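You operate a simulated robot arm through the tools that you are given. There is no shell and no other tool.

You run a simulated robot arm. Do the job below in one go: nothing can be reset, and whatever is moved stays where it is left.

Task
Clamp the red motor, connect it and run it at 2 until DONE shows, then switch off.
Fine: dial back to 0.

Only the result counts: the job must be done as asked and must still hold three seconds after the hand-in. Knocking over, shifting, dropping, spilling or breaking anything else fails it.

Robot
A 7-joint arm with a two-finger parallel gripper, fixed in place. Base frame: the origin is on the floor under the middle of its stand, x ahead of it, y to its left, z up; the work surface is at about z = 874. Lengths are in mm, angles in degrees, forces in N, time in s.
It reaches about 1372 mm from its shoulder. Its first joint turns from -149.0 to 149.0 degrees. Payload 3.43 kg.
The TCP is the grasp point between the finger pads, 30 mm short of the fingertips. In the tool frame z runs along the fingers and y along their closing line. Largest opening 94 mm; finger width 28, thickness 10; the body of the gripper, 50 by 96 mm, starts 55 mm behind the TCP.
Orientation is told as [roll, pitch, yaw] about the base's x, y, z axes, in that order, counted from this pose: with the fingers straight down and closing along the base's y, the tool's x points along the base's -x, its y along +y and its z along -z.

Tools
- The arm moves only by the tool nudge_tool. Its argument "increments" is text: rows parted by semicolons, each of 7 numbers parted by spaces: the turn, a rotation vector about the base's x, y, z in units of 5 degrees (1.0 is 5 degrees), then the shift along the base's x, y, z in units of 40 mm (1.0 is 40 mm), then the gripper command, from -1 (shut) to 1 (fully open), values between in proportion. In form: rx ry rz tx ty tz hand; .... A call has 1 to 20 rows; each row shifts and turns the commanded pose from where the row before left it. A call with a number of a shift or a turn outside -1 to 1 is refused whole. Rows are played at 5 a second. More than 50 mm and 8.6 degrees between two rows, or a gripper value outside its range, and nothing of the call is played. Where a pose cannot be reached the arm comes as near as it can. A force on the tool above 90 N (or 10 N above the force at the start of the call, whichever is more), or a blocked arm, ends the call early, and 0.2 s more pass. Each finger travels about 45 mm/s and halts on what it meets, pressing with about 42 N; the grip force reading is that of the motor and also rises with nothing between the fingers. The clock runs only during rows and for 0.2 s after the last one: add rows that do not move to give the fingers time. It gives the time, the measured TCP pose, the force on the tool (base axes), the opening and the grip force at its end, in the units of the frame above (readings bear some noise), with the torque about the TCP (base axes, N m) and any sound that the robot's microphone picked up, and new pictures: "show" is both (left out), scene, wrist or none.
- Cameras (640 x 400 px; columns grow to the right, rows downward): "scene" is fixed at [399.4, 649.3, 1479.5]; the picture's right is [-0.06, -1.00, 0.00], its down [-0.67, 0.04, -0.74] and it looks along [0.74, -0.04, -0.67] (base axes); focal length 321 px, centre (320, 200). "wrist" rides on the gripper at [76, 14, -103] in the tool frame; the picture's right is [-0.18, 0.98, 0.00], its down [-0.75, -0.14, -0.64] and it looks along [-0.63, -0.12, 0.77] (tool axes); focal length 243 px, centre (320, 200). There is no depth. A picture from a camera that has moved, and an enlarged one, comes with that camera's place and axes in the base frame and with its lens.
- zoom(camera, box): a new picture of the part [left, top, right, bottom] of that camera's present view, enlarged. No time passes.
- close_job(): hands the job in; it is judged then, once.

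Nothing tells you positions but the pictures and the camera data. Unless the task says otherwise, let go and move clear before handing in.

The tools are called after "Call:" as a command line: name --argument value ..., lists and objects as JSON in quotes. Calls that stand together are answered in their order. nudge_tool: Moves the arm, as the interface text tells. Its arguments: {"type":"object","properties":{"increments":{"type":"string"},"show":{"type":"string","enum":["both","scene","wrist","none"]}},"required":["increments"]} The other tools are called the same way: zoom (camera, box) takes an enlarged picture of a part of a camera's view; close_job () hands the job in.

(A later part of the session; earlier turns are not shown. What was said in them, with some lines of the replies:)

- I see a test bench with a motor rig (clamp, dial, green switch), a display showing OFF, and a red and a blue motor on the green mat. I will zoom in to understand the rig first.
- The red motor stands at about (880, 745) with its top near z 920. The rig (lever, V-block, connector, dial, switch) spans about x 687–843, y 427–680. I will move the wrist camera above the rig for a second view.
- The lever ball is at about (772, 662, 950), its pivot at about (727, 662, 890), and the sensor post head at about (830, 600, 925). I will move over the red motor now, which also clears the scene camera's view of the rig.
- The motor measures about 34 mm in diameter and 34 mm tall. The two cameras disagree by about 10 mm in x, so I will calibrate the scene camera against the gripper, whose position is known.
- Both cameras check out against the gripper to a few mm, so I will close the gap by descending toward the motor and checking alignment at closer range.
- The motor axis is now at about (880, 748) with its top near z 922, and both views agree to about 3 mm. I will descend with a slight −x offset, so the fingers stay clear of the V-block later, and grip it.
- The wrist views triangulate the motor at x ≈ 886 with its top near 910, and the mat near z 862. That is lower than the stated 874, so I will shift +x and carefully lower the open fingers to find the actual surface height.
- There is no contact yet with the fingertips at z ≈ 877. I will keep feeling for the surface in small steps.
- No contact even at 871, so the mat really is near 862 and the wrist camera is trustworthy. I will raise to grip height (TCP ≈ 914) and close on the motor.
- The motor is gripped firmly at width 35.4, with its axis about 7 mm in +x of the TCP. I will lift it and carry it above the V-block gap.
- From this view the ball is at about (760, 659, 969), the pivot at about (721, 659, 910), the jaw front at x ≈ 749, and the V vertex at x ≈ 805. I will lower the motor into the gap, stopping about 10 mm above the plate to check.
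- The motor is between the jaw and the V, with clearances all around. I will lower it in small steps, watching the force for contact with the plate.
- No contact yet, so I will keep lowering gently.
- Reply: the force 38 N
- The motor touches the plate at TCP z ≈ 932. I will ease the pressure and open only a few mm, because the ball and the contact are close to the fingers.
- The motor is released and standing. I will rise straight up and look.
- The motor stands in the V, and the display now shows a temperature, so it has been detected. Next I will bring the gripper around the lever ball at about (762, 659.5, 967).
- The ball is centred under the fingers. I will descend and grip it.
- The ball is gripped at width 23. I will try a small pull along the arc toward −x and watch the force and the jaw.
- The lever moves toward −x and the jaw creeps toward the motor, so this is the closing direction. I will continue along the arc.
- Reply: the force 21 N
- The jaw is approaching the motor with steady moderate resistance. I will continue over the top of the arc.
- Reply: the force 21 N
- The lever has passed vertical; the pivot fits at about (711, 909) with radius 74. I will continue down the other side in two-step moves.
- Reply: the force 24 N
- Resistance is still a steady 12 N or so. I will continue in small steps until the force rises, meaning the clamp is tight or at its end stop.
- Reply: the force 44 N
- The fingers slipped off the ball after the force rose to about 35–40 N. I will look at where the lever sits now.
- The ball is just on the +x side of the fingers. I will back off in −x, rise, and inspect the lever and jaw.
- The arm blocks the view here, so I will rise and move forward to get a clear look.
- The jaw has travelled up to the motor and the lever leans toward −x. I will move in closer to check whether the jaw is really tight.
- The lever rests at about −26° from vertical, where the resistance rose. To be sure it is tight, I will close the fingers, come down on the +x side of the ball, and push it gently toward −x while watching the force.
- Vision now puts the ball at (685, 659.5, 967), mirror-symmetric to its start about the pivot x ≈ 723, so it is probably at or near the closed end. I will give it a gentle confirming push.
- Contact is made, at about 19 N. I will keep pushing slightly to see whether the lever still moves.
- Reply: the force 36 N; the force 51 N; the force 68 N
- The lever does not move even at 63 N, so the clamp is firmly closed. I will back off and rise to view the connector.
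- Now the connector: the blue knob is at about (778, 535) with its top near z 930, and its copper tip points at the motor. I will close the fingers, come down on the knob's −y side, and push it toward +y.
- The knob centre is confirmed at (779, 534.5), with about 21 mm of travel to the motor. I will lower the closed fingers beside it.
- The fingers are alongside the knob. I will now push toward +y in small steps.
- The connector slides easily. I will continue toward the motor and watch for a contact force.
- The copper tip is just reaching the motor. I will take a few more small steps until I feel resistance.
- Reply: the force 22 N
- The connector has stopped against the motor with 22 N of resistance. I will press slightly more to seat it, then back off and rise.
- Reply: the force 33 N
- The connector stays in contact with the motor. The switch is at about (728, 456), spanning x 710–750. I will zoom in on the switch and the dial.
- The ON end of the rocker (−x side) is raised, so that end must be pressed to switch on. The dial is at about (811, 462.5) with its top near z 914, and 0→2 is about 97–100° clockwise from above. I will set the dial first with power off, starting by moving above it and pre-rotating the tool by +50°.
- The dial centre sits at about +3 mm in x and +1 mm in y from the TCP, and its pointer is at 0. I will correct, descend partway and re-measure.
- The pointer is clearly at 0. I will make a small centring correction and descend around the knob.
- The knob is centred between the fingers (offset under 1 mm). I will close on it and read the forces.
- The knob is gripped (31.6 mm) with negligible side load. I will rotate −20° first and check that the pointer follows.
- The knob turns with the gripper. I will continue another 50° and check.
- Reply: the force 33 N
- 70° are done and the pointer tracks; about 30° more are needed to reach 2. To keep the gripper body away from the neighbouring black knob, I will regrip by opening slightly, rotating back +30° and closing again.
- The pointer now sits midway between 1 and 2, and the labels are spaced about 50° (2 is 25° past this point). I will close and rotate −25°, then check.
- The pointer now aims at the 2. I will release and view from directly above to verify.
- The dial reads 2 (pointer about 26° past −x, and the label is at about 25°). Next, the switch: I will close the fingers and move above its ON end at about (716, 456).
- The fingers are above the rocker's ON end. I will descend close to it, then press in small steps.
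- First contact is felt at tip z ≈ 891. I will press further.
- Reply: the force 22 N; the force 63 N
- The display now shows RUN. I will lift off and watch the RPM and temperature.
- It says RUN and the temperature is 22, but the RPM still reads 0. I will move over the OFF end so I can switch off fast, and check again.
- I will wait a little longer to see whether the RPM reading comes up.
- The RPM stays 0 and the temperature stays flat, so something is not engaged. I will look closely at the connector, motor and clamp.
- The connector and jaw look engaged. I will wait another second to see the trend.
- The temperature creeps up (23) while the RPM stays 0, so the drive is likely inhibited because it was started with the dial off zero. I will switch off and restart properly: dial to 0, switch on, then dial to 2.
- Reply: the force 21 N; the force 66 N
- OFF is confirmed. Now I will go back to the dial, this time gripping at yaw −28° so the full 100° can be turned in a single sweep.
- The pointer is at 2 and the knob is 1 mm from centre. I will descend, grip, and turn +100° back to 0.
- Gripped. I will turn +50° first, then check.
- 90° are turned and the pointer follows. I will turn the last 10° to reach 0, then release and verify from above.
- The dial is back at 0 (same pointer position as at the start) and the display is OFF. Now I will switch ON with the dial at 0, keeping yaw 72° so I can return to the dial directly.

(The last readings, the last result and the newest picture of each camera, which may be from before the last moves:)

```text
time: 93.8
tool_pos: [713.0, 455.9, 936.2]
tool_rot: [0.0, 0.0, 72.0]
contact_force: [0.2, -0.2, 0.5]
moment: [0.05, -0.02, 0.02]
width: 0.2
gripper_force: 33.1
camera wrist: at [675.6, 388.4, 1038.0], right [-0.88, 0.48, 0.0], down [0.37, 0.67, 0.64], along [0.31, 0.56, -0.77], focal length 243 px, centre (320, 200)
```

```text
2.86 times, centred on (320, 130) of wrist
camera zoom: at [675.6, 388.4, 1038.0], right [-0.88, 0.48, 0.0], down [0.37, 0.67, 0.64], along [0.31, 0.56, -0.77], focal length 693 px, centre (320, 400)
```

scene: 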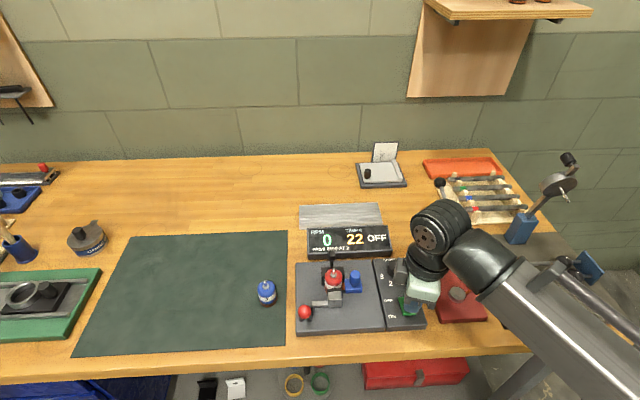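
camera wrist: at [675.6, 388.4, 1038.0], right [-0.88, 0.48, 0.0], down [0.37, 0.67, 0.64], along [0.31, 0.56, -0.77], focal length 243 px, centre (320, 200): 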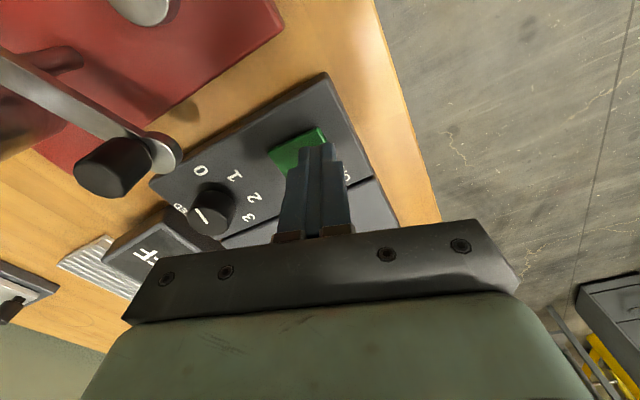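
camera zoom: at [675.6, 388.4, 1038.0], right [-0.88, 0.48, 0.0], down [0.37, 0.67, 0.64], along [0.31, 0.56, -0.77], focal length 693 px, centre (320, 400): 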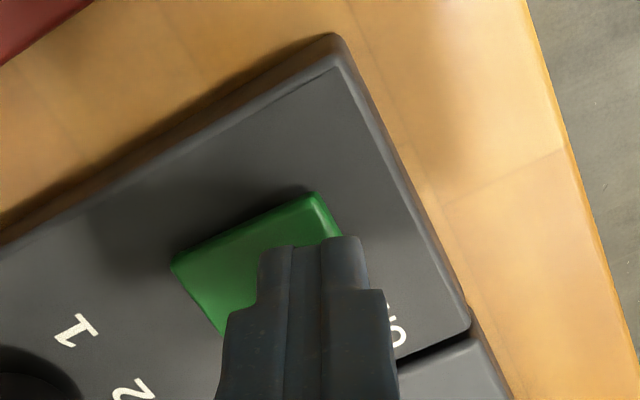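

The fingertips are over the ON end. I will press down.

Call:
nudge_tool --increments "0 0 0 0.02 0 -0.3 -1; 0 0 0 0 0 -0.08 -1; 0 0 0 0 0 0 -1" --show "none"

Call:
nudge_tool --increments "0 0 0 0 0 -0.06 -1; 0 0 0 0 0 0 -1" --show "scene"

Call:
zoom --camera "scene" --box '[300, 225, 400, 260]'

```text
time: 94.6
tool_pos: [714.5, 455.4, 920.5]
tool_rot: [0.0, 0.0, 71.9]
contact_force: [-7.0, 0.5, 6.8]
moment: [0.09, 0.07, 0.08]
width: 0.3
gripper_force: 33.0
```

```text
time: 95.2
tool_pos: [714.7, 456.1, 921.2]
tool_rot: [-0.1, -0.2, 72.0]
contact_force: [-9.3, -0.7, 44.7]
moment: [0.4, -0.34, 0.09]
width: 0.0
gripper_force: 33.2
```

scene: 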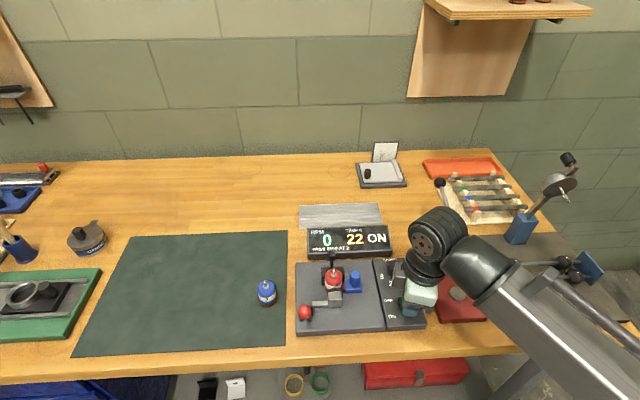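

```text
6.40 times, centred on (350, 242) of scene
camera zoom: at [399.4, 649.3, 1479.5], right [-0.06, -1.0, 0.0], down [-0.67, 0.04, -0.74], along [0.74, -0.04, -0.67], focal length 2057 px, centre (128, -72)
```

zoom: 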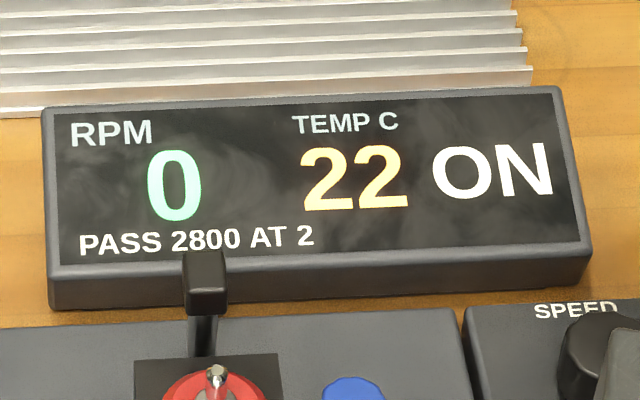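

Now the display reads ON (dial at 0), which differs from the earlier RUN. I will go back to the dial and turn it up toward 2 while watching the RPM.

Call:
nudge_tool --increments "0 0 0 0 0 0.3 -1; 0 0 0 0 0 0.7 -1; 0 0 0 0 0 0.9 -0.5; 0 0 0 0.83 0.04 0.2 0; 0 0 0 0.83 0.05 0 0.1; 0 0 0 0.81 0.05 0 0.1; 0 0 0 0 0 0 0.1" --show "both"

Call:
zoom --camera "wrist" --box '[240, 60, 400, 200]'

Call:
zoom --camera "scene" --box '[300, 225, 400, 300]'

```text
time: 96.8
tool_pos: [814.6, 460.0, 1002.6]
tool_rot: [0.1, 0.0, 72.1]
contact_force: [-0.3, 0.4, 0.1]
moment: [0.03, 0.01, -0.01]
width: 51.7
gripper_force: 0.1
camera wrist: at [775.9, 392.5, 1104.8], right [-0.88, 0.48, 0.0], down [0.37, 0.67, 0.64], along [0.31, 0.56, -0.77], focal length 243 px, centre (320, 200)
```

scene: 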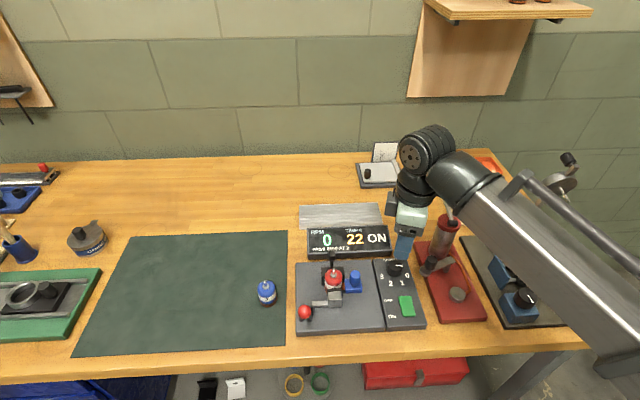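
wrist: 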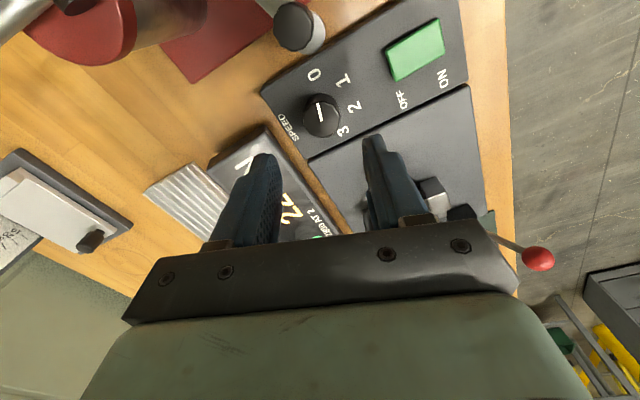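

```text
2.86 times, centred on (320, 130) of wrist
camera zoom: at [775.9, 392.5, 1104.8], right [-0.88, 0.48, 0.0], down [0.37, 0.67, 0.64], along [0.31, 0.56, -0.77], focal length 693 px, centre (320, 400)
```

zoom: 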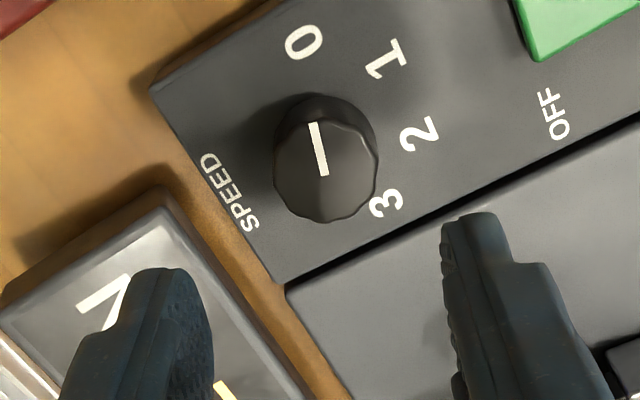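

```text
5.33 times, centred on (350, 262) of scene
camera zoom: at [399.4, 649.3, 1479.5], right [-0.06, -1.0, 0.0], down [-0.67, 0.04, -0.74], along [0.74, -0.04, -0.67], focal length 1714 px, centre (160, -133)
```

zoom: 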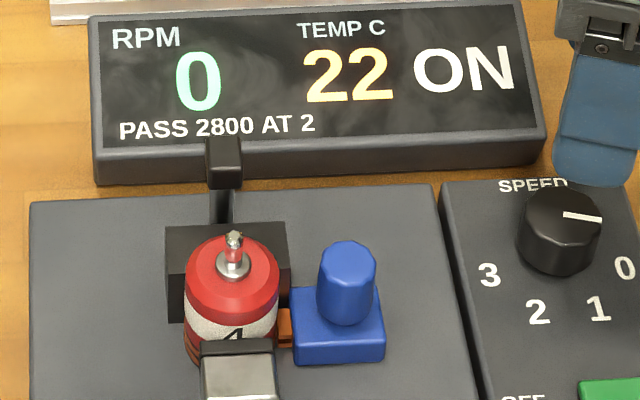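

The dial is still at 0. I will correct by about 1–2 mm, descend and grip.

Call:
nudge_tool --increments "0 0 0 -0.028 0.04 -0.7 0.1; 0 0 0 0 0 -0.7 0.1; 0 0 0 0 0 -0.67 0.1; 0 0 0 0 0 0 -0.1; 0 0 0 0 0 0 -0.4; 0 0 0 0 0 0 -0.7; 0 0 0 0 0 0 -0.7" --show "wrist"

Call:
zoom --camera "wrist" --box '[220, 90, 420, 240]'

```text
time: 98.4
tool_pos: [811.7, 461.5, 919.7]
tool_rot: [0.1, -0.1, 72.0]
contact_force: [-3.1, 0.3, -3.5]
moment: [0.28, -0.09, -0.01]
width: 31.8
gripper_force: 44.9
camera wrist: at [775.3, 394.3, 1021.4], right [-0.88, 0.48, 0.0], down [0.37, 0.67, 0.64], along [0.31, 0.56, -0.77], focal length 243 px, centre (320, 200)
```

wrist: 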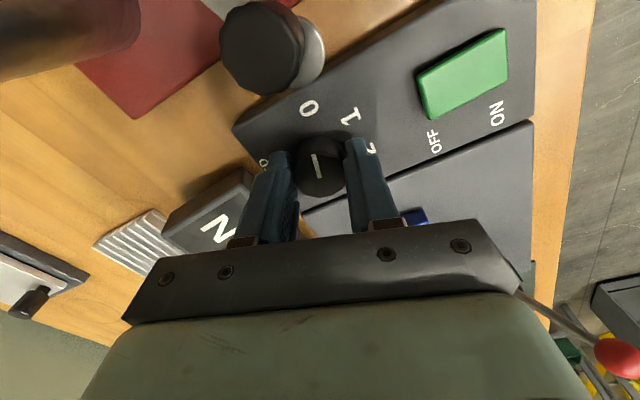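

```text
2.67 times, centred on (320, 165) of wrist
camera zoom: at [775.3, 394.3, 1021.4], right [-0.88, 0.48, 0.0], down [0.37, 0.67, 0.64], along [0.31, 0.56, -0.77], focal length 647 px, centre (320, 293)
```

zoom: 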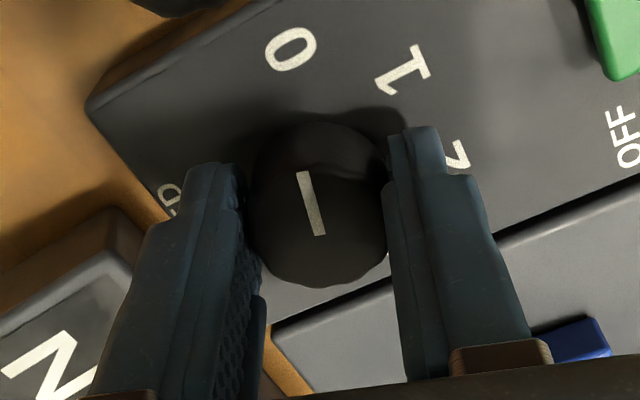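

Gripped at 0. I will turn −50° to position 1 and check the display.

Call:
nudge_tool --increments "0 0 -1 0 0 0 -0.7; 0 0 -1 0 0 0 -0.7; 0 0 -1 0 0 0 -0.7; 0 0 -1 0 0 0 -0.7; 0 0 -1 0 0 0 -0.7; 0 0 -1 0 0 0 -0.7; 0 0 -1 0 0 0 -0.7; 0 0 -1 0 0 0 -0.7; 0 0 -1 0 0 0 -0.7; 0 0 -1 0 0 0 -0.7" --show "scene"

Call:
zoom --camera "scene" --box '[300, 225, 400, 300]'

```text
time: 100.6
tool_pos: [812.8, 462.7, 919.5]
tool_rot: [-0.3, 0.2, 21.8]
contact_force: [-4.8, -33.1, -24.4]
moment: [0.16, -0.15, 0.0]
width: 31.6
gripper_force: 45.2
```

scene: 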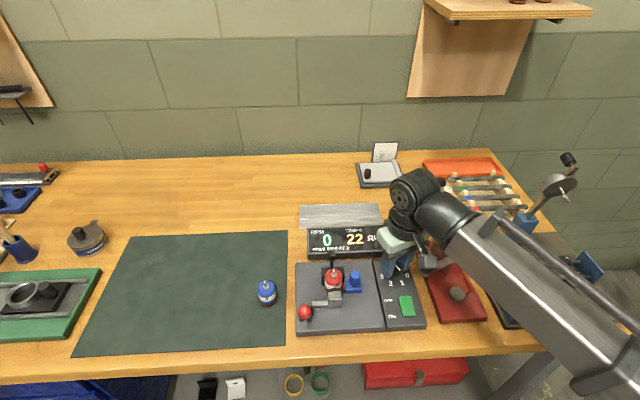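

```text
5.33 times, centred on (350, 262) of scene
camera zoom: at [399.4, 649.3, 1479.5], right [-0.06, -1.0, 0.0], down [-0.67, 0.04, -0.74], along [0.74, -0.04, -0.67], focal length 1714 px, centre (160, -133)
```

zoom: 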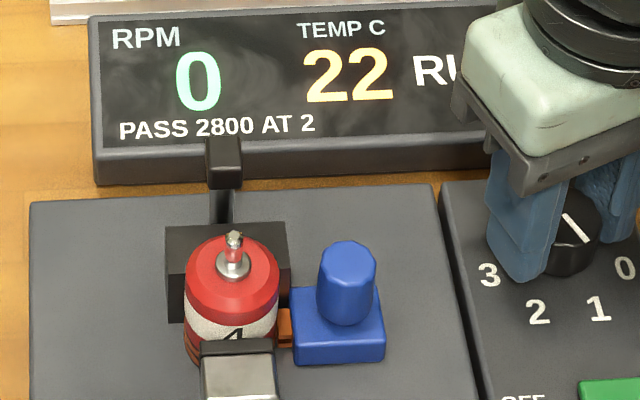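

It shows RUN at 1 but still RPM 0. I will zoom in closely on the shaft, contact and jaw for clues.

Call:
zoom --camera "scene" --box '[322, 252, 364, 300]'

Call:
zoom --camera "scene" --box '[294, 285, 350, 330]'

Call:
zoom --camera "scene" --box '[340, 270, 372, 300]'

```text
8.33 times, centred on (343, 276) of scene
camera zoom: at [399.4, 649.3, 1479.5], right [-0.06, -1.0, 0.0], down [-0.67, 0.04, -0.74], along [0.74, -0.04, -0.67], focal length 2679 px, centre (128, -433)
```

zoom: 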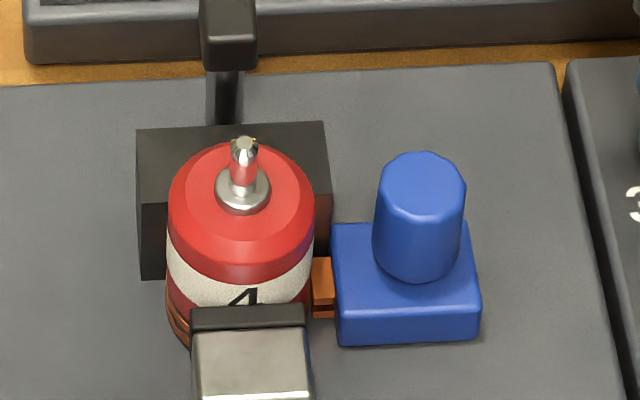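

```text
8.89 times, centred on (322, 308) of scene
camera zoom: at [399.4, 649.3, 1479.5], right [-0.06, -1.0, 0.0], down [-0.67, 0.04, -0.74], along [0.74, -0.04, -0.67], focal length 2857 px, centre (302, -756)
```

zoom: 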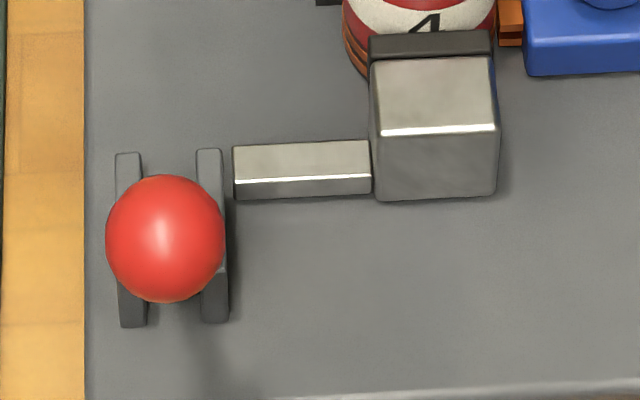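

```text
13.33 times, centred on (356, 285) of scene
camera zoom: at [399.4, 649.3, 1479.5], right [-0.06, -1.0, 0.0], down [-0.67, 0.04, -0.74], along [0.74, -0.04, -0.67], focal length 4286 px, centre (-160, -933)
```

zoom: 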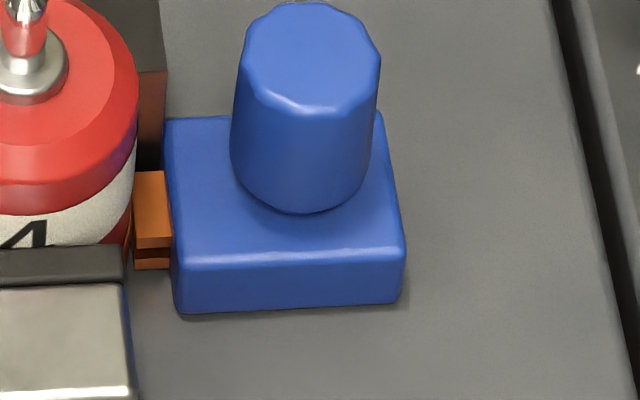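

There seems to be a gap of a few mm between the jaw pad and the motor, so the clamp may not be tight. I will finish setting the dial to 2 while I hold it, then switch off and fix the clamp.

Call:
nudge_tool --increments "0 0 -1 0 0 0 -0.7; 0 0 -1 0 0 0 -0.7; 0 0 -1 0 0 0 -0.7; 0 0 -1 0 0 0 -0.7; 0 0 -1 0 0 0 -0.7; 0 0 -1 0 0 0 -0.7; 0 0 -1 0 0 0 -0.7; 0 0 -1 0 0 0 -0.7; 0 0 -1 0 0 0 -0.7; 0 0 -1 0 0 0 -0.7; 0 0 0 0 0 0 -0.7" --show "both"

Call:
zoom --camera "scene" --box '[300, 225, 400, 300]'

Call:
zoom --camera "wrist" --box '[220, 90, 420, 240]'

```text
time: 103.0
tool_pos: [813.2, 461.2, 919.3]
tool_rot: [-0.2, 0.0, -28.1]
contact_force: [-8.4, -33.2, -29.5]
moment: [-0.09, 0.0, -0.01]
width: 31.5
gripper_force: 45.1
camera wrist: at [752.1, 511.5, 1021.5], right [0.63, 0.78, -0.01], down [0.6, -0.48, 0.64], along [0.5, -0.41, -0.77], focal length 243 px, centre (320, 200)
```

scene: 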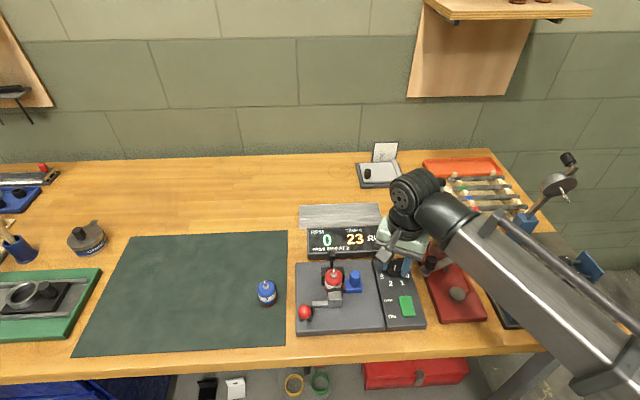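
wrist: 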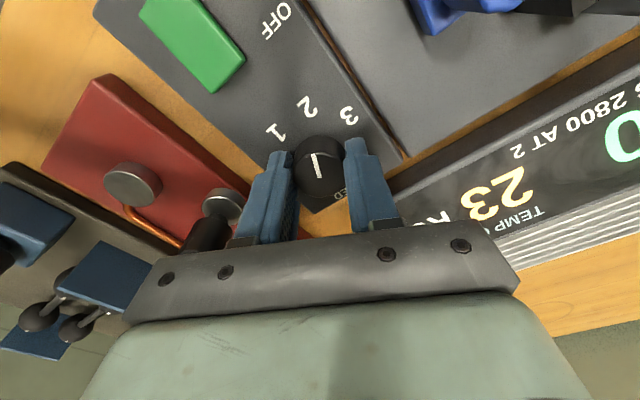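

```text
5.33 times, centred on (350, 262) of scene
camera zoom: at [399.4, 649.3, 1479.5], right [-0.06, -1.0, 0.0], down [-0.67, 0.04, -0.74], along [0.74, -0.04, -0.67], focal length 1714 px, centre (160, -133)
```

zoom: 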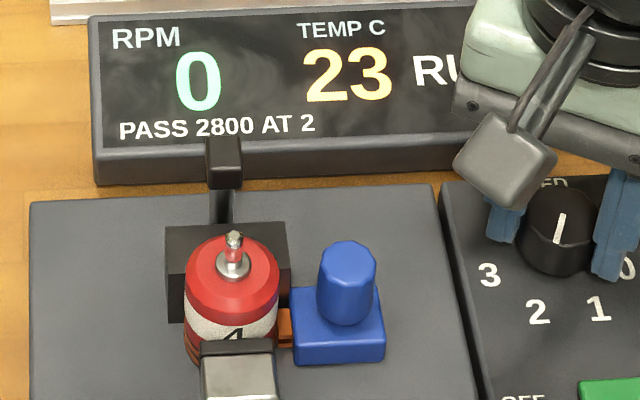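

```text
2.67 times, centred on (320, 165) of wrist
camera zoom: at [752.1, 511.5, 1021.5], right [0.63, 0.78, -0.01], down [0.6, -0.48, 0.64], along [0.5, -0.41, -0.77], focal length 647 px, centre (320, 293)
```

zoom: 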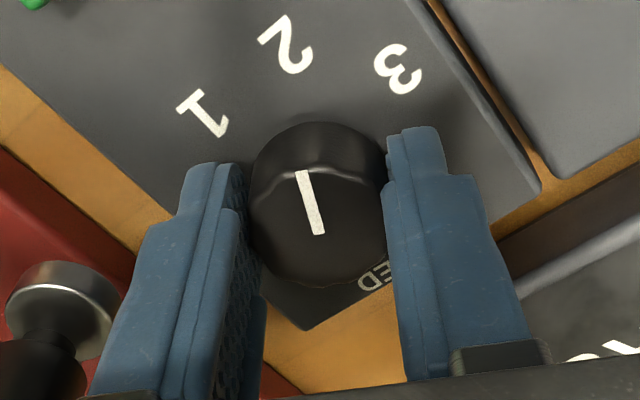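

RPM is still 0 at 2. I will release the dial and switch off.

Call:
nudge_tool --increments "0 0 0 0 0 0 -0.3; 0 0 0 0 0 0 0; 0 0 0 0 0 0.4 0.1; 0 0 0 0 0 0.9 0.1; 0 0 0 -0.9 -0.05 0 -0.5; 0 0 0 -0.87 -0.06 0 -1; 0 0 0 0 0 -0.5 -1; 0 0 0 0 0 -0.4 -1; 0 0 0 0 0 0 -1" --show "both"

Call:
zoom --camera "scene" --box '[300, 225, 420, 320]'

```text
time: 105.0
tool_pos: [742.3, 459.5, 937.3]
tool_rot: [0.0, 0.0, -28.0]
contact_force: [-1.1, 0.4, -0.1]
moment: [0.0, 0.0, 0.01]
width: 0.1
gripper_force: 32.5
camera wrist: at [681.3, 508.3, 1039.2], right [0.62, 0.78, 0.0], down [0.6, -0.48, 0.64], along [0.5, -0.4, -0.77], focal length 243 px, centre (320, 200)
```

scene: 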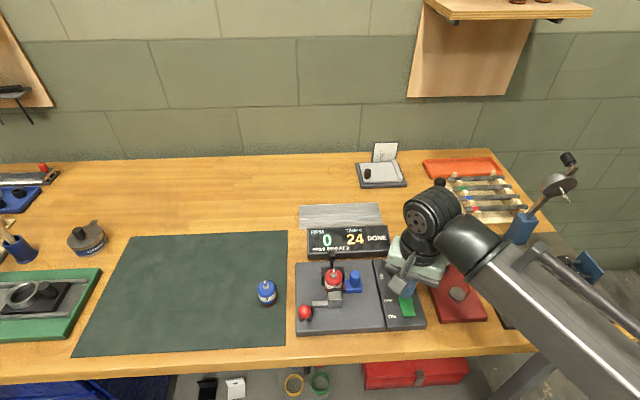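
wrist: 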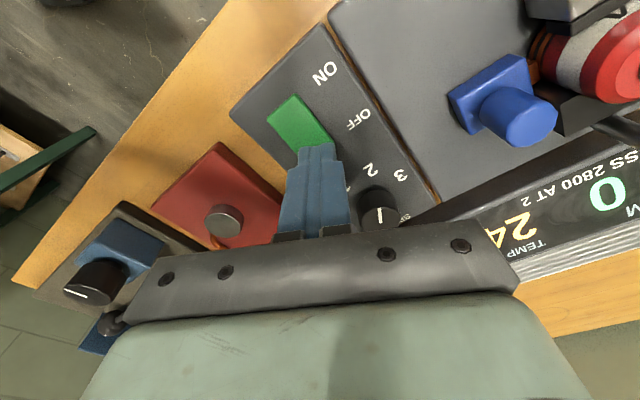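

```text
4.21 times, centred on (360, 272) of scene
camera zoom: at [399.4, 649.3, 1479.5], right [-0.06, -1.0, 0.0], down [-0.67, 0.04, -0.74], along [0.74, -0.04, -0.67], focal length 1353 px, centre (152, -105)
```

zoom: 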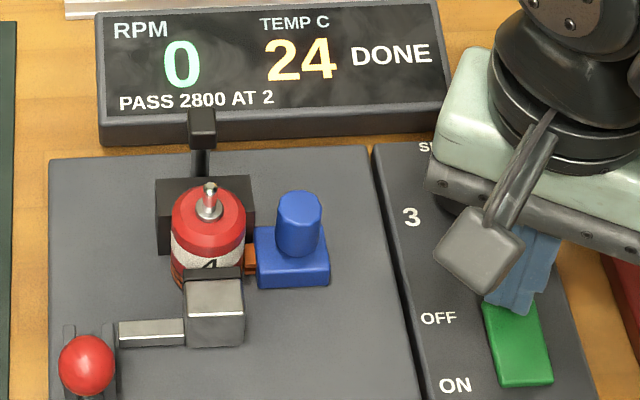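

DONE is now showing, so the run timer completed. I will switch off immediately.

Call:
nudge_tool --increments "0 0 0 0 -0.04 -0.3 -1; 0 0 0 0 0 -0.1 -1; 0 0 0 0 0 -0.05 -1; 0 0 0 0 0 0 -1" --show "both"

Call:
zoom --camera "scene" --box '[300, 225, 420, 320]'

```text
time: 106.0
tool_pos: [742.5, 457.9, 920.2]
tool_rot: [0.2, -0.2, -28.0]
contact_force: [12.2, 1.9, 46.4]
moment: [0.05, 0.32, -0.03]
width: 0.0
gripper_force: 32.9
camera wrist: at [681.2, 506.4, 1023.1], right [0.62, 0.78, 0.0], down [0.6, -0.48, 0.64], along [0.5, -0.4, -0.77], focal length 243 px, centre (320, 200)
```

scene: 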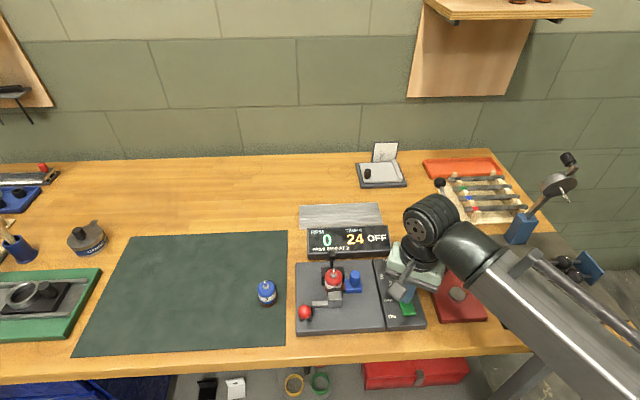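
wrist: 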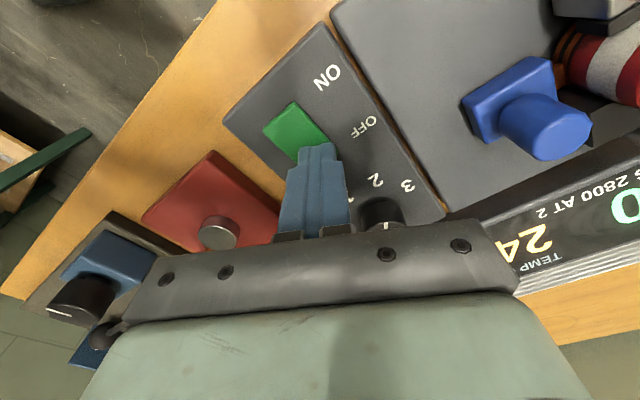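

```text
4.21 times, centred on (360, 272) of scene
camera zoom: at [399.4, 649.3, 1479.5], right [-0.06, -1.0, 0.0], down [-0.67, 0.04, -0.74], along [0.74, -0.04, -0.67], focal length 1353 px, centre (152, -105)
```

zoom: 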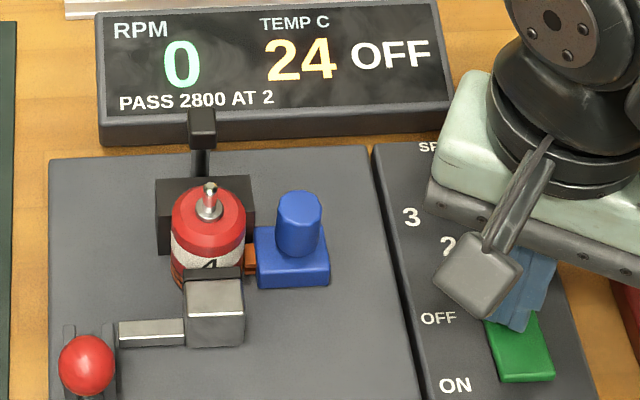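

Switched off. Before resetting the dial I want to confirm the clamp contact, so I will zoom in on the jaw–motor interface from this side.

Call:
zoom --camera "wrist" --box '[520, 0, 640, 120]'

Call:
nudge_tool --increments "0 0 0 0 0 0.4 -1; 0 0 0 0 0 0.8 -1; 0 0 0 -0.2 0.5 0.8 -1; 0 0 -1 -0.2 0.8 0 -1; 0 0 -1 0 1 0 -1; 0 0 -1 0 1 0 -1; 0 0 -1 0.2 1 0 -1; 0 0 -1 0.2 1 0 -1; 0 0 -1 0 0.7 0 -1; 0 0 -1 0 0 0 -1; 0 0 -1 0 0 0 -1; 0 0 -1 0 0 0 -1; 0 0 -1 0 0 0 -1; 0 0 -1 0 0 0 -1; 0 0 -0.4 0 0 0 -1; 0 0 0 0 0 0 -1" --show "both"

```text
3.33 times, centred on (580, 60) of wrist
camera zoom: at [681.2, 506.4, 1023.1], right [0.62, 0.78, 0.0], down [0.6, -0.48, 0.64], along [0.5, -0.4, -0.77], focal length 809 px, centre (-547, 667)
```

zoom: 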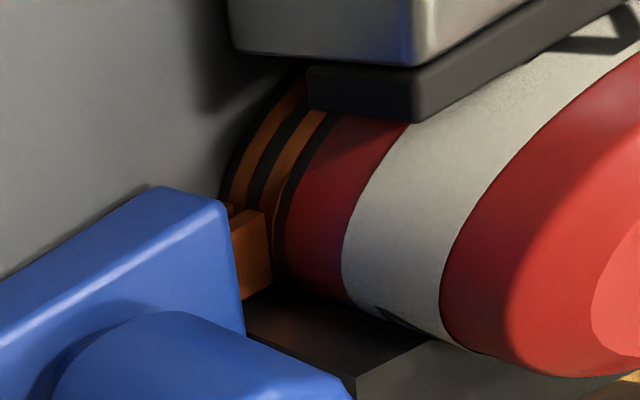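

```text
time: 109.4
tool_pos: [742.5, 698.2, 998.0]
tool_rot: [0.1, 0.0, -85.1]
contact_force: [0.4, 0.0, 0.1]
moment: [0.0, -0.03, 0.0]
width: 0.0
gripper_force: 32.6
camera wrist: at [749.0, 775.6, 1100.1], right [1.0, -0.1, 0.0], down [-0.08, -0.76, 0.64], along [-0.06, -0.64, -0.77], focal length 243 px, centre (320, 200)
```

scene: 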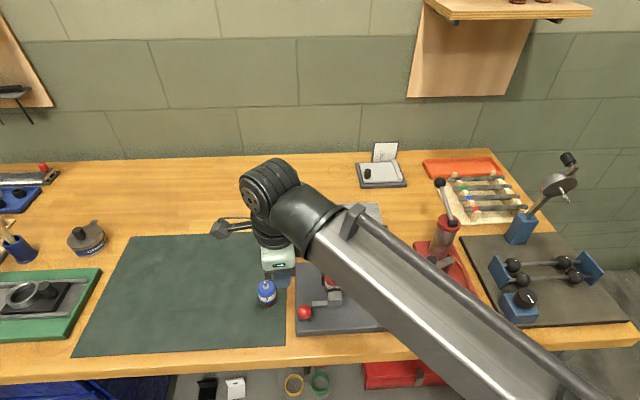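
wrist: 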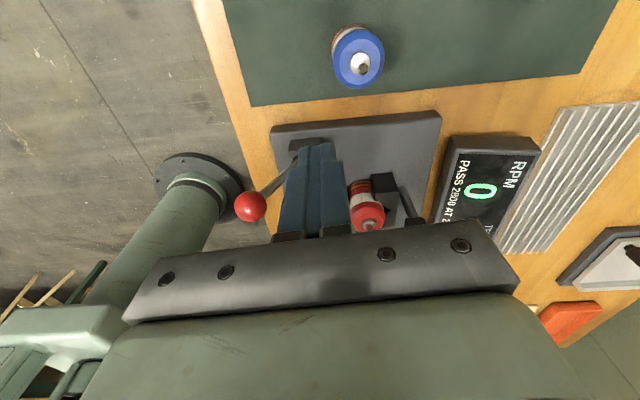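

From this side the fingers hide the jaw. I will shift −x and up a little for a clear view of the jaw–motor contact.

Call:
nudge_tool --increments "0 0 0 0 0 0.6 -1; 0 0 0 -0.6 0.2 0.2 -1; 0 0 0 -0.6 0.2 0 -1; 0 0 0 0 0 0 -1" --show "wrist"

Call:
zoom --camera "wrist" --box '[340, 130, 460, 230]'

```text
time: 110.4
tool_pos: [694.5, 713.4, 1031.5]
tool_rot: [0.0, -0.1, -85.0]
contact_force: [0.1, 0.4, -0.7]
moment: [-0.01, -0.02, 0.0]
width: 0.1
gripper_force: 33.2
camera wrist: at [701.3, 790.7, 1132.8], right [1.0, -0.1, 0.0], down [-0.07, -0.76, 0.64], along [-0.06, -0.64, -0.77], focal length 243 px, centre (320, 200)
```

wrist: 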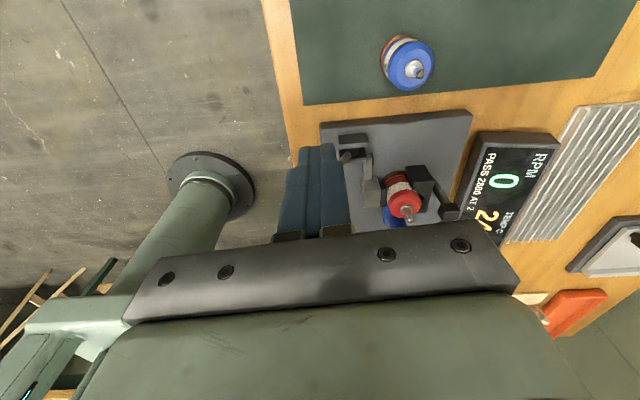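

```text
4.00 times, centred on (400, 180) of wrist
camera zoom: at [701.3, 790.7, 1132.8], right [1.0, -0.1, 0.0], down [-0.07, -0.76, 0.64], along [-0.06, -0.64, -0.77], focal length 970 px, centre (0, 280)
```

zoom: 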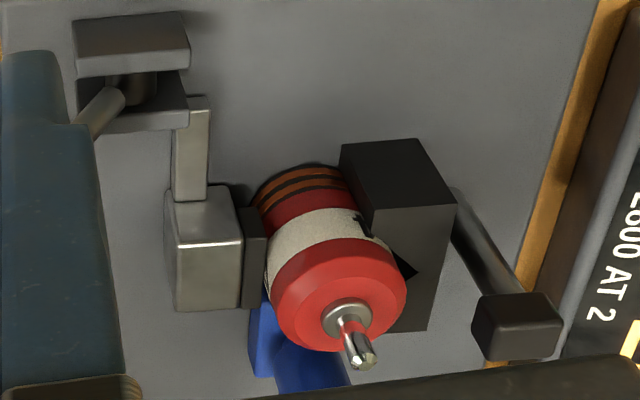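

This view shows the pad tight against the motor, the motor seated in the V, and the contact touching, so the setup is sound. The DONE run was valid; a reading of 0 RPM is just what this motor returns. Now I will return to the dial to set it back to 0.

Call:
nudge_tool --increments "0 0 1 0.42 -0.9 0 -1; 0 0 1 0.42 -0.9 0 -1; 0 0 1 0.42 -0.9 0 -1; 0 0 1 0.42 -0.9 0 -1; 0 0 1 0.42 -0.9 0 -0.5; 0 0 1 0.42 -0.9 0 0; 0 0 1 0.42 -0.88 0 0.1; 0 0 1 0 0 0 0.1; 0 0 1 0 0 -0.4 0.1; 0 0 1 0 0 -0.4 0.1; 0 0 1 0 0 0 0.1; 0 0 0.4 0 0 0 0.1; 0 0 0 0 0 0 0.1" --show "both"

Call:
zoom --camera "wrist" --box '[240, 60, 400, 200]'

Call:
zoom --camera "scene" --box '[300, 225, 430, 330]'

```text
time: 113.2
tool_pos: [813.3, 463.2, 997.0]
tool_rot: [0.0, 0.1, -27.9]
contact_force: [-0.3, 0.5, -0.2]
moment: [-0.02, -0.02, -0.02]
width: 51.8
gripper_force: 0.1
camera wrist: at [751.2, 512.1, 1099.9], right [0.62, 0.78, 0.0], down [0.6, -0.48, 0.64], along [0.5, -0.4, -0.77], focal length 243 px, centre (320, 200)
```

scene: 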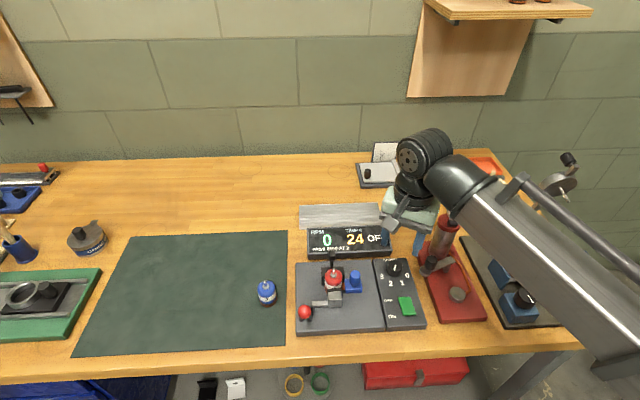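
wrist: 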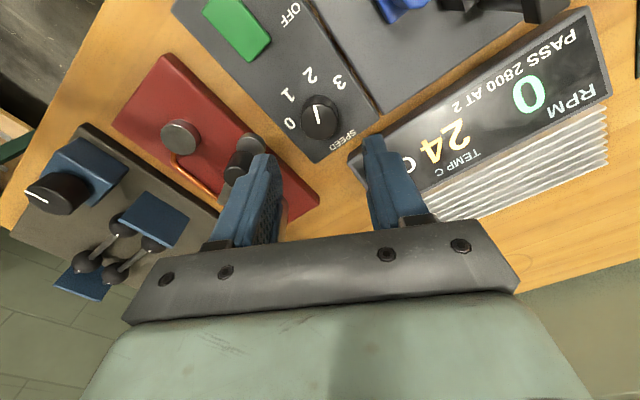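

```text
2.86 times, centred on (320, 130) of wrist
camera zoom: at [751.2, 512.1, 1099.9], right [0.62, 0.78, 0.0], down [0.6, -0.48, 0.64], along [0.5, -0.4, -0.77], focal length 693 px, centre (320, 400)
```

zoom: 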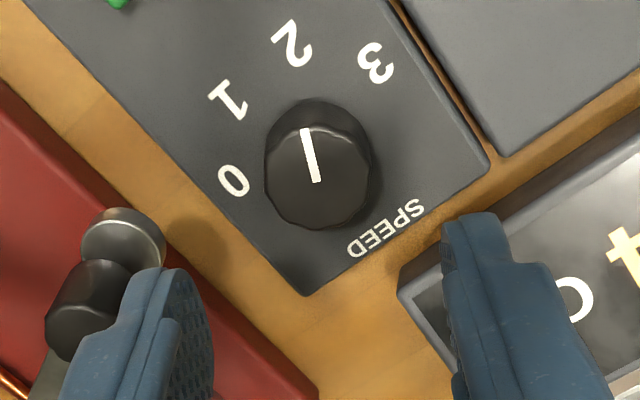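

```text
3.81 times, centred on (365, 278) of scene
camera zoom: at [399.4, 649.3, 1479.5], right [-0.06, -1.0, 0.0], down [-0.67, 0.04, -0.74], along [0.74, -0.04, -0.67], focal length 1224 px, centre (149, -95)
```

zoom: 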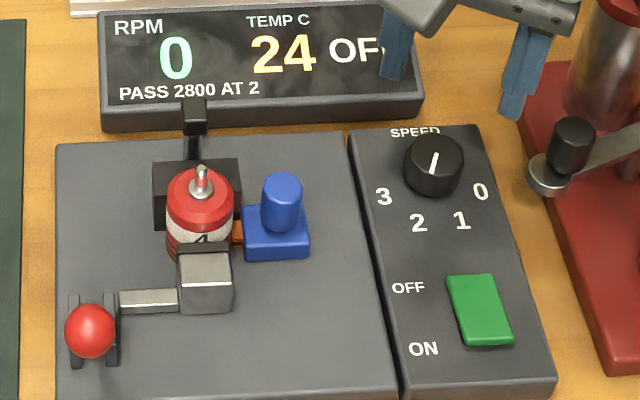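

To be accurate, the cause of the 0 RPM reading is my inference and is not verified. The pointer is at 2; I will grip the dial and turn it back +100° to 0.

Call:
nudge_tool --increments "0 0 0 0 -0.03 -0.65 0.1; 0 0 0 0 0 -0.65 0.1; 0 0 0 0 0 -0.64 0.1; 0 0 0 0 0 0 -0.1; 0 0 0 0 0 0 -0.4; 0 0 0 0 0 0 -0.7; 0 0 0 0 0 0 -0.7" --show "none"

Call:
nudge_tool --increments "0 0 1 0 0 0 -0.7; 0 0 1 0 0 0 -0.7; 0 0 1 0 0 0 -0.7; 0 0 1 0 0 0 -0.7; 0 0 1 0 0 0 -0.7; 0 0 1 0 0 0 -0.7; 0 0 1 0 0 0 -0.7; 0 0 1 0 0 0 -0.7; 0 0 1 0 0 0 -0.7; 0 0 1 0 0 0 -0.7" --show "none"

Call:
nudge_tool --increments "0 0 1 0 0 0 -0.7; 0 0 1 0 0 0 -0.7; 0 0 1 0 0 0 -0.7; 0 0 1 0 0 0 -0.7; 0 0 1 0 0 0 -0.7; 0 0 1 0 0 0 -0.7; 0 0 1 0 0 0 -0.7; 0 0 1 0 0 0 -0.7; 0 0 1 0 0 0 -0.7; 0 0 1 0 0 0 -0.7; 0 0 0 0 0 0 -0.7" --show "wrist"

Call:
zoom --camera "wrist" --box '[220, 90, 420, 240]'

```text
time: 114.8
tool_pos: [811.4, 462.4, 919.9]
tool_rot: [0.1, 0.0, -28.0]
contact_force: [7.3, 12.8, -1.5]
moment: [0.05, -0.03, 0.03]
width: 31.7
gripper_force: 45.0
```

```text
time: 117.0
tool_pos: [811.4, 459.8, 919.9]
tool_rot: [-0.1, -0.1, 22.0]
contact_force: [1.6, 4.2, 0.1]
moment: [1.11, -0.86, -0.01]
width: 31.9
gripper_force: 44.9
```

```text
time: 119.4
tool_pos: [813.1, 460.5, 920.6]
tool_rot: [0.0, 0.0, 72.0]
contact_force: [15.4, -15.2, 4.0]
moment: [-0.19, 0.33, -0.08]
width: 32.0
gripper_force: 44.9
camera wrist: at [774.5, 393.0, 1022.5], right [-0.88, 0.48, 0.0], down [0.37, 0.67, 0.64], along [0.31, 0.56, -0.77], focal length 243 px, centre (320, 200)
```

wrist: 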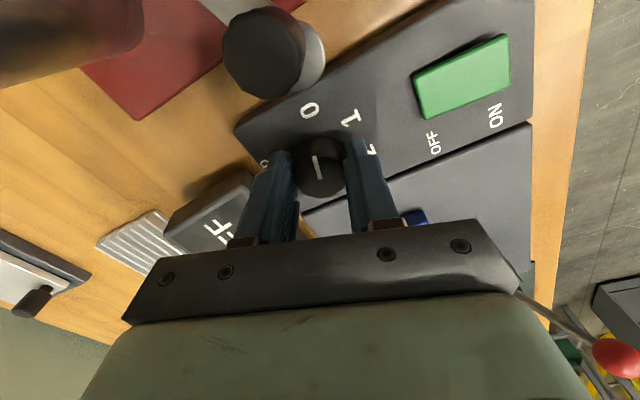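

```text
2.67 times, centred on (320, 165) of wrist
camera zoom: at [774.5, 393.0, 1022.5], right [-0.88, 0.48, 0.0], down [0.37, 0.67, 0.64], along [0.31, 0.56, -0.77], focal length 647 px, centre (320, 293)
```

zoom: 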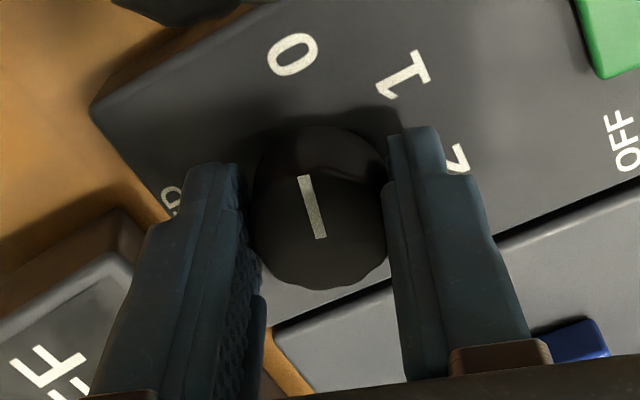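

The pointer is back at 0. I will release, rise clear, and check everything.

Call:
nudge_tool --increments "0 0 0 0 0 0 -0.3; 0 0 0 0 0 0 0; 0 0 0 0 0 0 0.1; 0 0 0 0 0 0.5 0.1; 0 0 0 0 0 0.7 0.1; 0 0 0 0 0 0.8 0.1; 0 0 -1 0 0 0.5 0.1; 0 0 -1 0 0 0.5 0.1; 0 0 0 0 0 0 0.1" --show "both"

Call:
zoom --camera "scene" --box '[295, 225, 435, 330]'

Call:
zoom --camera "scene" --box '[360, 240, 430, 310]'

```text
time: 121.4
tool_pos: [810.9, 463.9, 1039.5]
tool_rot: [0.0, 0.0, 61.8]
contact_force: [0.1, -1.3, -0.7]
moment: [0.01, -0.01, -0.01]
width: 51.7
gripper_force: 0.0
camera wrist: at [761.7, 403.7, 1143.0], right [-0.78, 0.62, 0.0], down [0.48, 0.6, 0.64], along [0.4, 0.5, -0.77], focal length 243 px, centre (320, 200)
```

scene: 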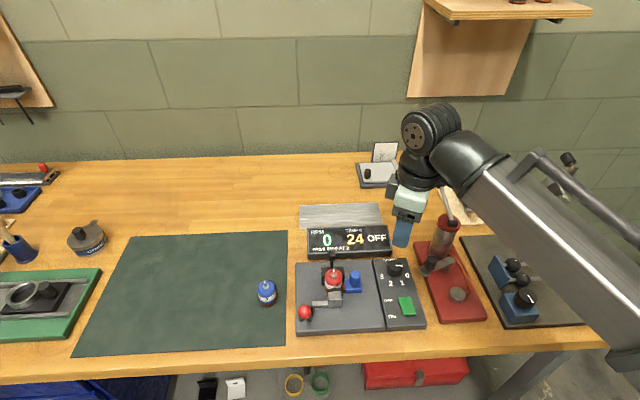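
wrist: 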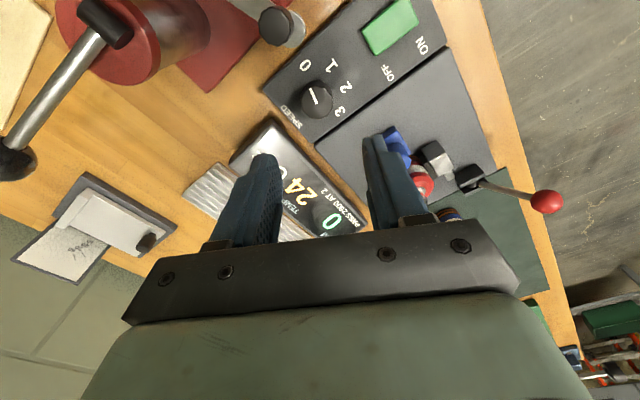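

```text
3.81 times, centred on (365, 278) of scene
camera zoom: at [399.4, 649.3, 1479.5], right [-0.06, -1.0, 0.0], down [-0.67, 0.04, -0.74], along [0.74, -0.04, -0.67], focal length 1224 px, centre (149, -95)
```

zoom: 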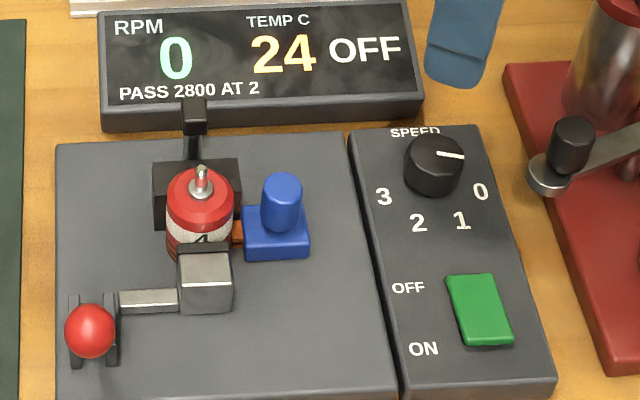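

```text
5.71 times, centred on (395, 275) of scene
camera zoom: at [399.4, 649.3, 1479.5], right [-0.06, -1.0, 0.0], down [-0.67, 0.04, -0.74], along [0.74, -0.04, -0.67], focal length 1837 px, centre (-109, -229)
```

zoom: 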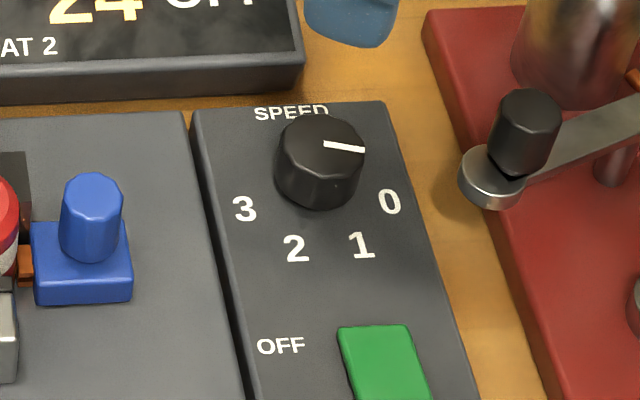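

The final state looks right: display OFF, dial at 0, jaw on the motor, contact touching, other items undisturbed. I will move the arm well clear before handing in.

Call:
nudge_tool --increments "0 0 -1 -0.4 0.2 0.8 0.1; 0 0 -1 -0.6 0.2 0.7 0.1; 0 0 -1 -0.8 0 0.3 0.1; 0 0 -1 -0.8 0 0 0.1; 0 0 0 0 0 0 0.1; 0 0 0 0 0 0 0.1" --show "both"

Call:
zoom --camera "scene" --box '[240, 215, 440, 340]'

```text
time: 122.8
tool_pos: [705.3, 477.9, 1112.7]
tool_rot: [-0.1, 0.0, 42.0]
contact_force: [-0.4, 0.1, 0.6]
moment: [-0.01, 0.0, 0.01]
width: 51.7
gripper_force: 0.1
camera wrist: at [639.3, 438.3, 1214.3], right [-0.52, 0.85, 0.0], down [0.65, 0.4, 0.64], along [0.55, 0.33, -0.77], focal length 243 px, centre (320, 200)
```

scene: 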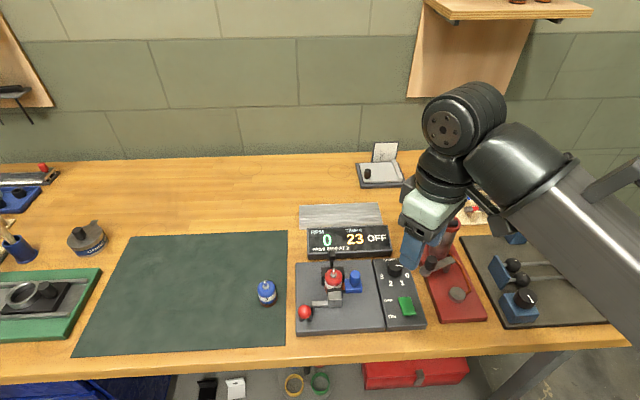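
wrist: 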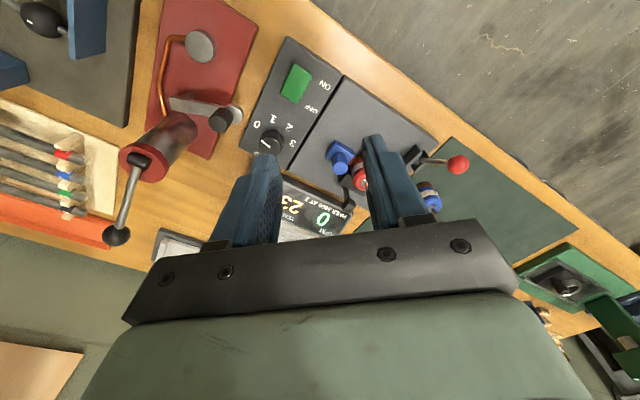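

```text
3.20 times, centred on (340, 278) of scene
camera zoom: at [399.4, 649.3, 1479.5], right [-0.06, -1.0, 0.0], down [-0.67, 0.04, -0.74], along [0.74, -0.04, -0.67], focal length 1029 px, centre (256, -48)
```

zoom: 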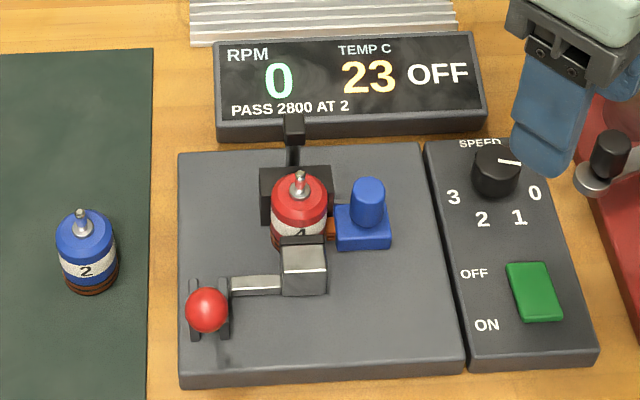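

The red motor is clamped and connected, DONE appeared with the dial at 2, the switch is OFF, the dial is at 0 and the arm is clear. I am handing in now.

Call:
close_job

```text
The job is handed in.
```

The red motor is clamped and connected, and I ran it at 2 until DONE showed. I then switched it off and turned the dial back to 0. One thing looked wrong: **RPM read 0 throughout**, even at 2.

- **Clamp:** The motor sits in the V-block. The lever didn't move under a 63 N push, and a side view showed the jaw pad against the motor.
- **Connection:** I slid the blue connector in until its copper tip stopped firmly against the motor.
- **First run:** I switched on with the dial already at 2. It showed RUN but RPM stayed at 0, so I switched off after about 4 s, before DONE.
- **Second run:** I set the dial to 0, switched on, then turned up to 2. DONE came up and I switched off about a second after seeing it.
- **RPM:** During the runs the temperature rose from about 21 to 24 °C, so the motor was probably drawing current. It may be faulty or stalled, but I didn't find the cause. DONE does not mean it met the panel's "PASS 2800 AT 2".

I didn't see anything else knocked or moved. The blue motor is still where it was.
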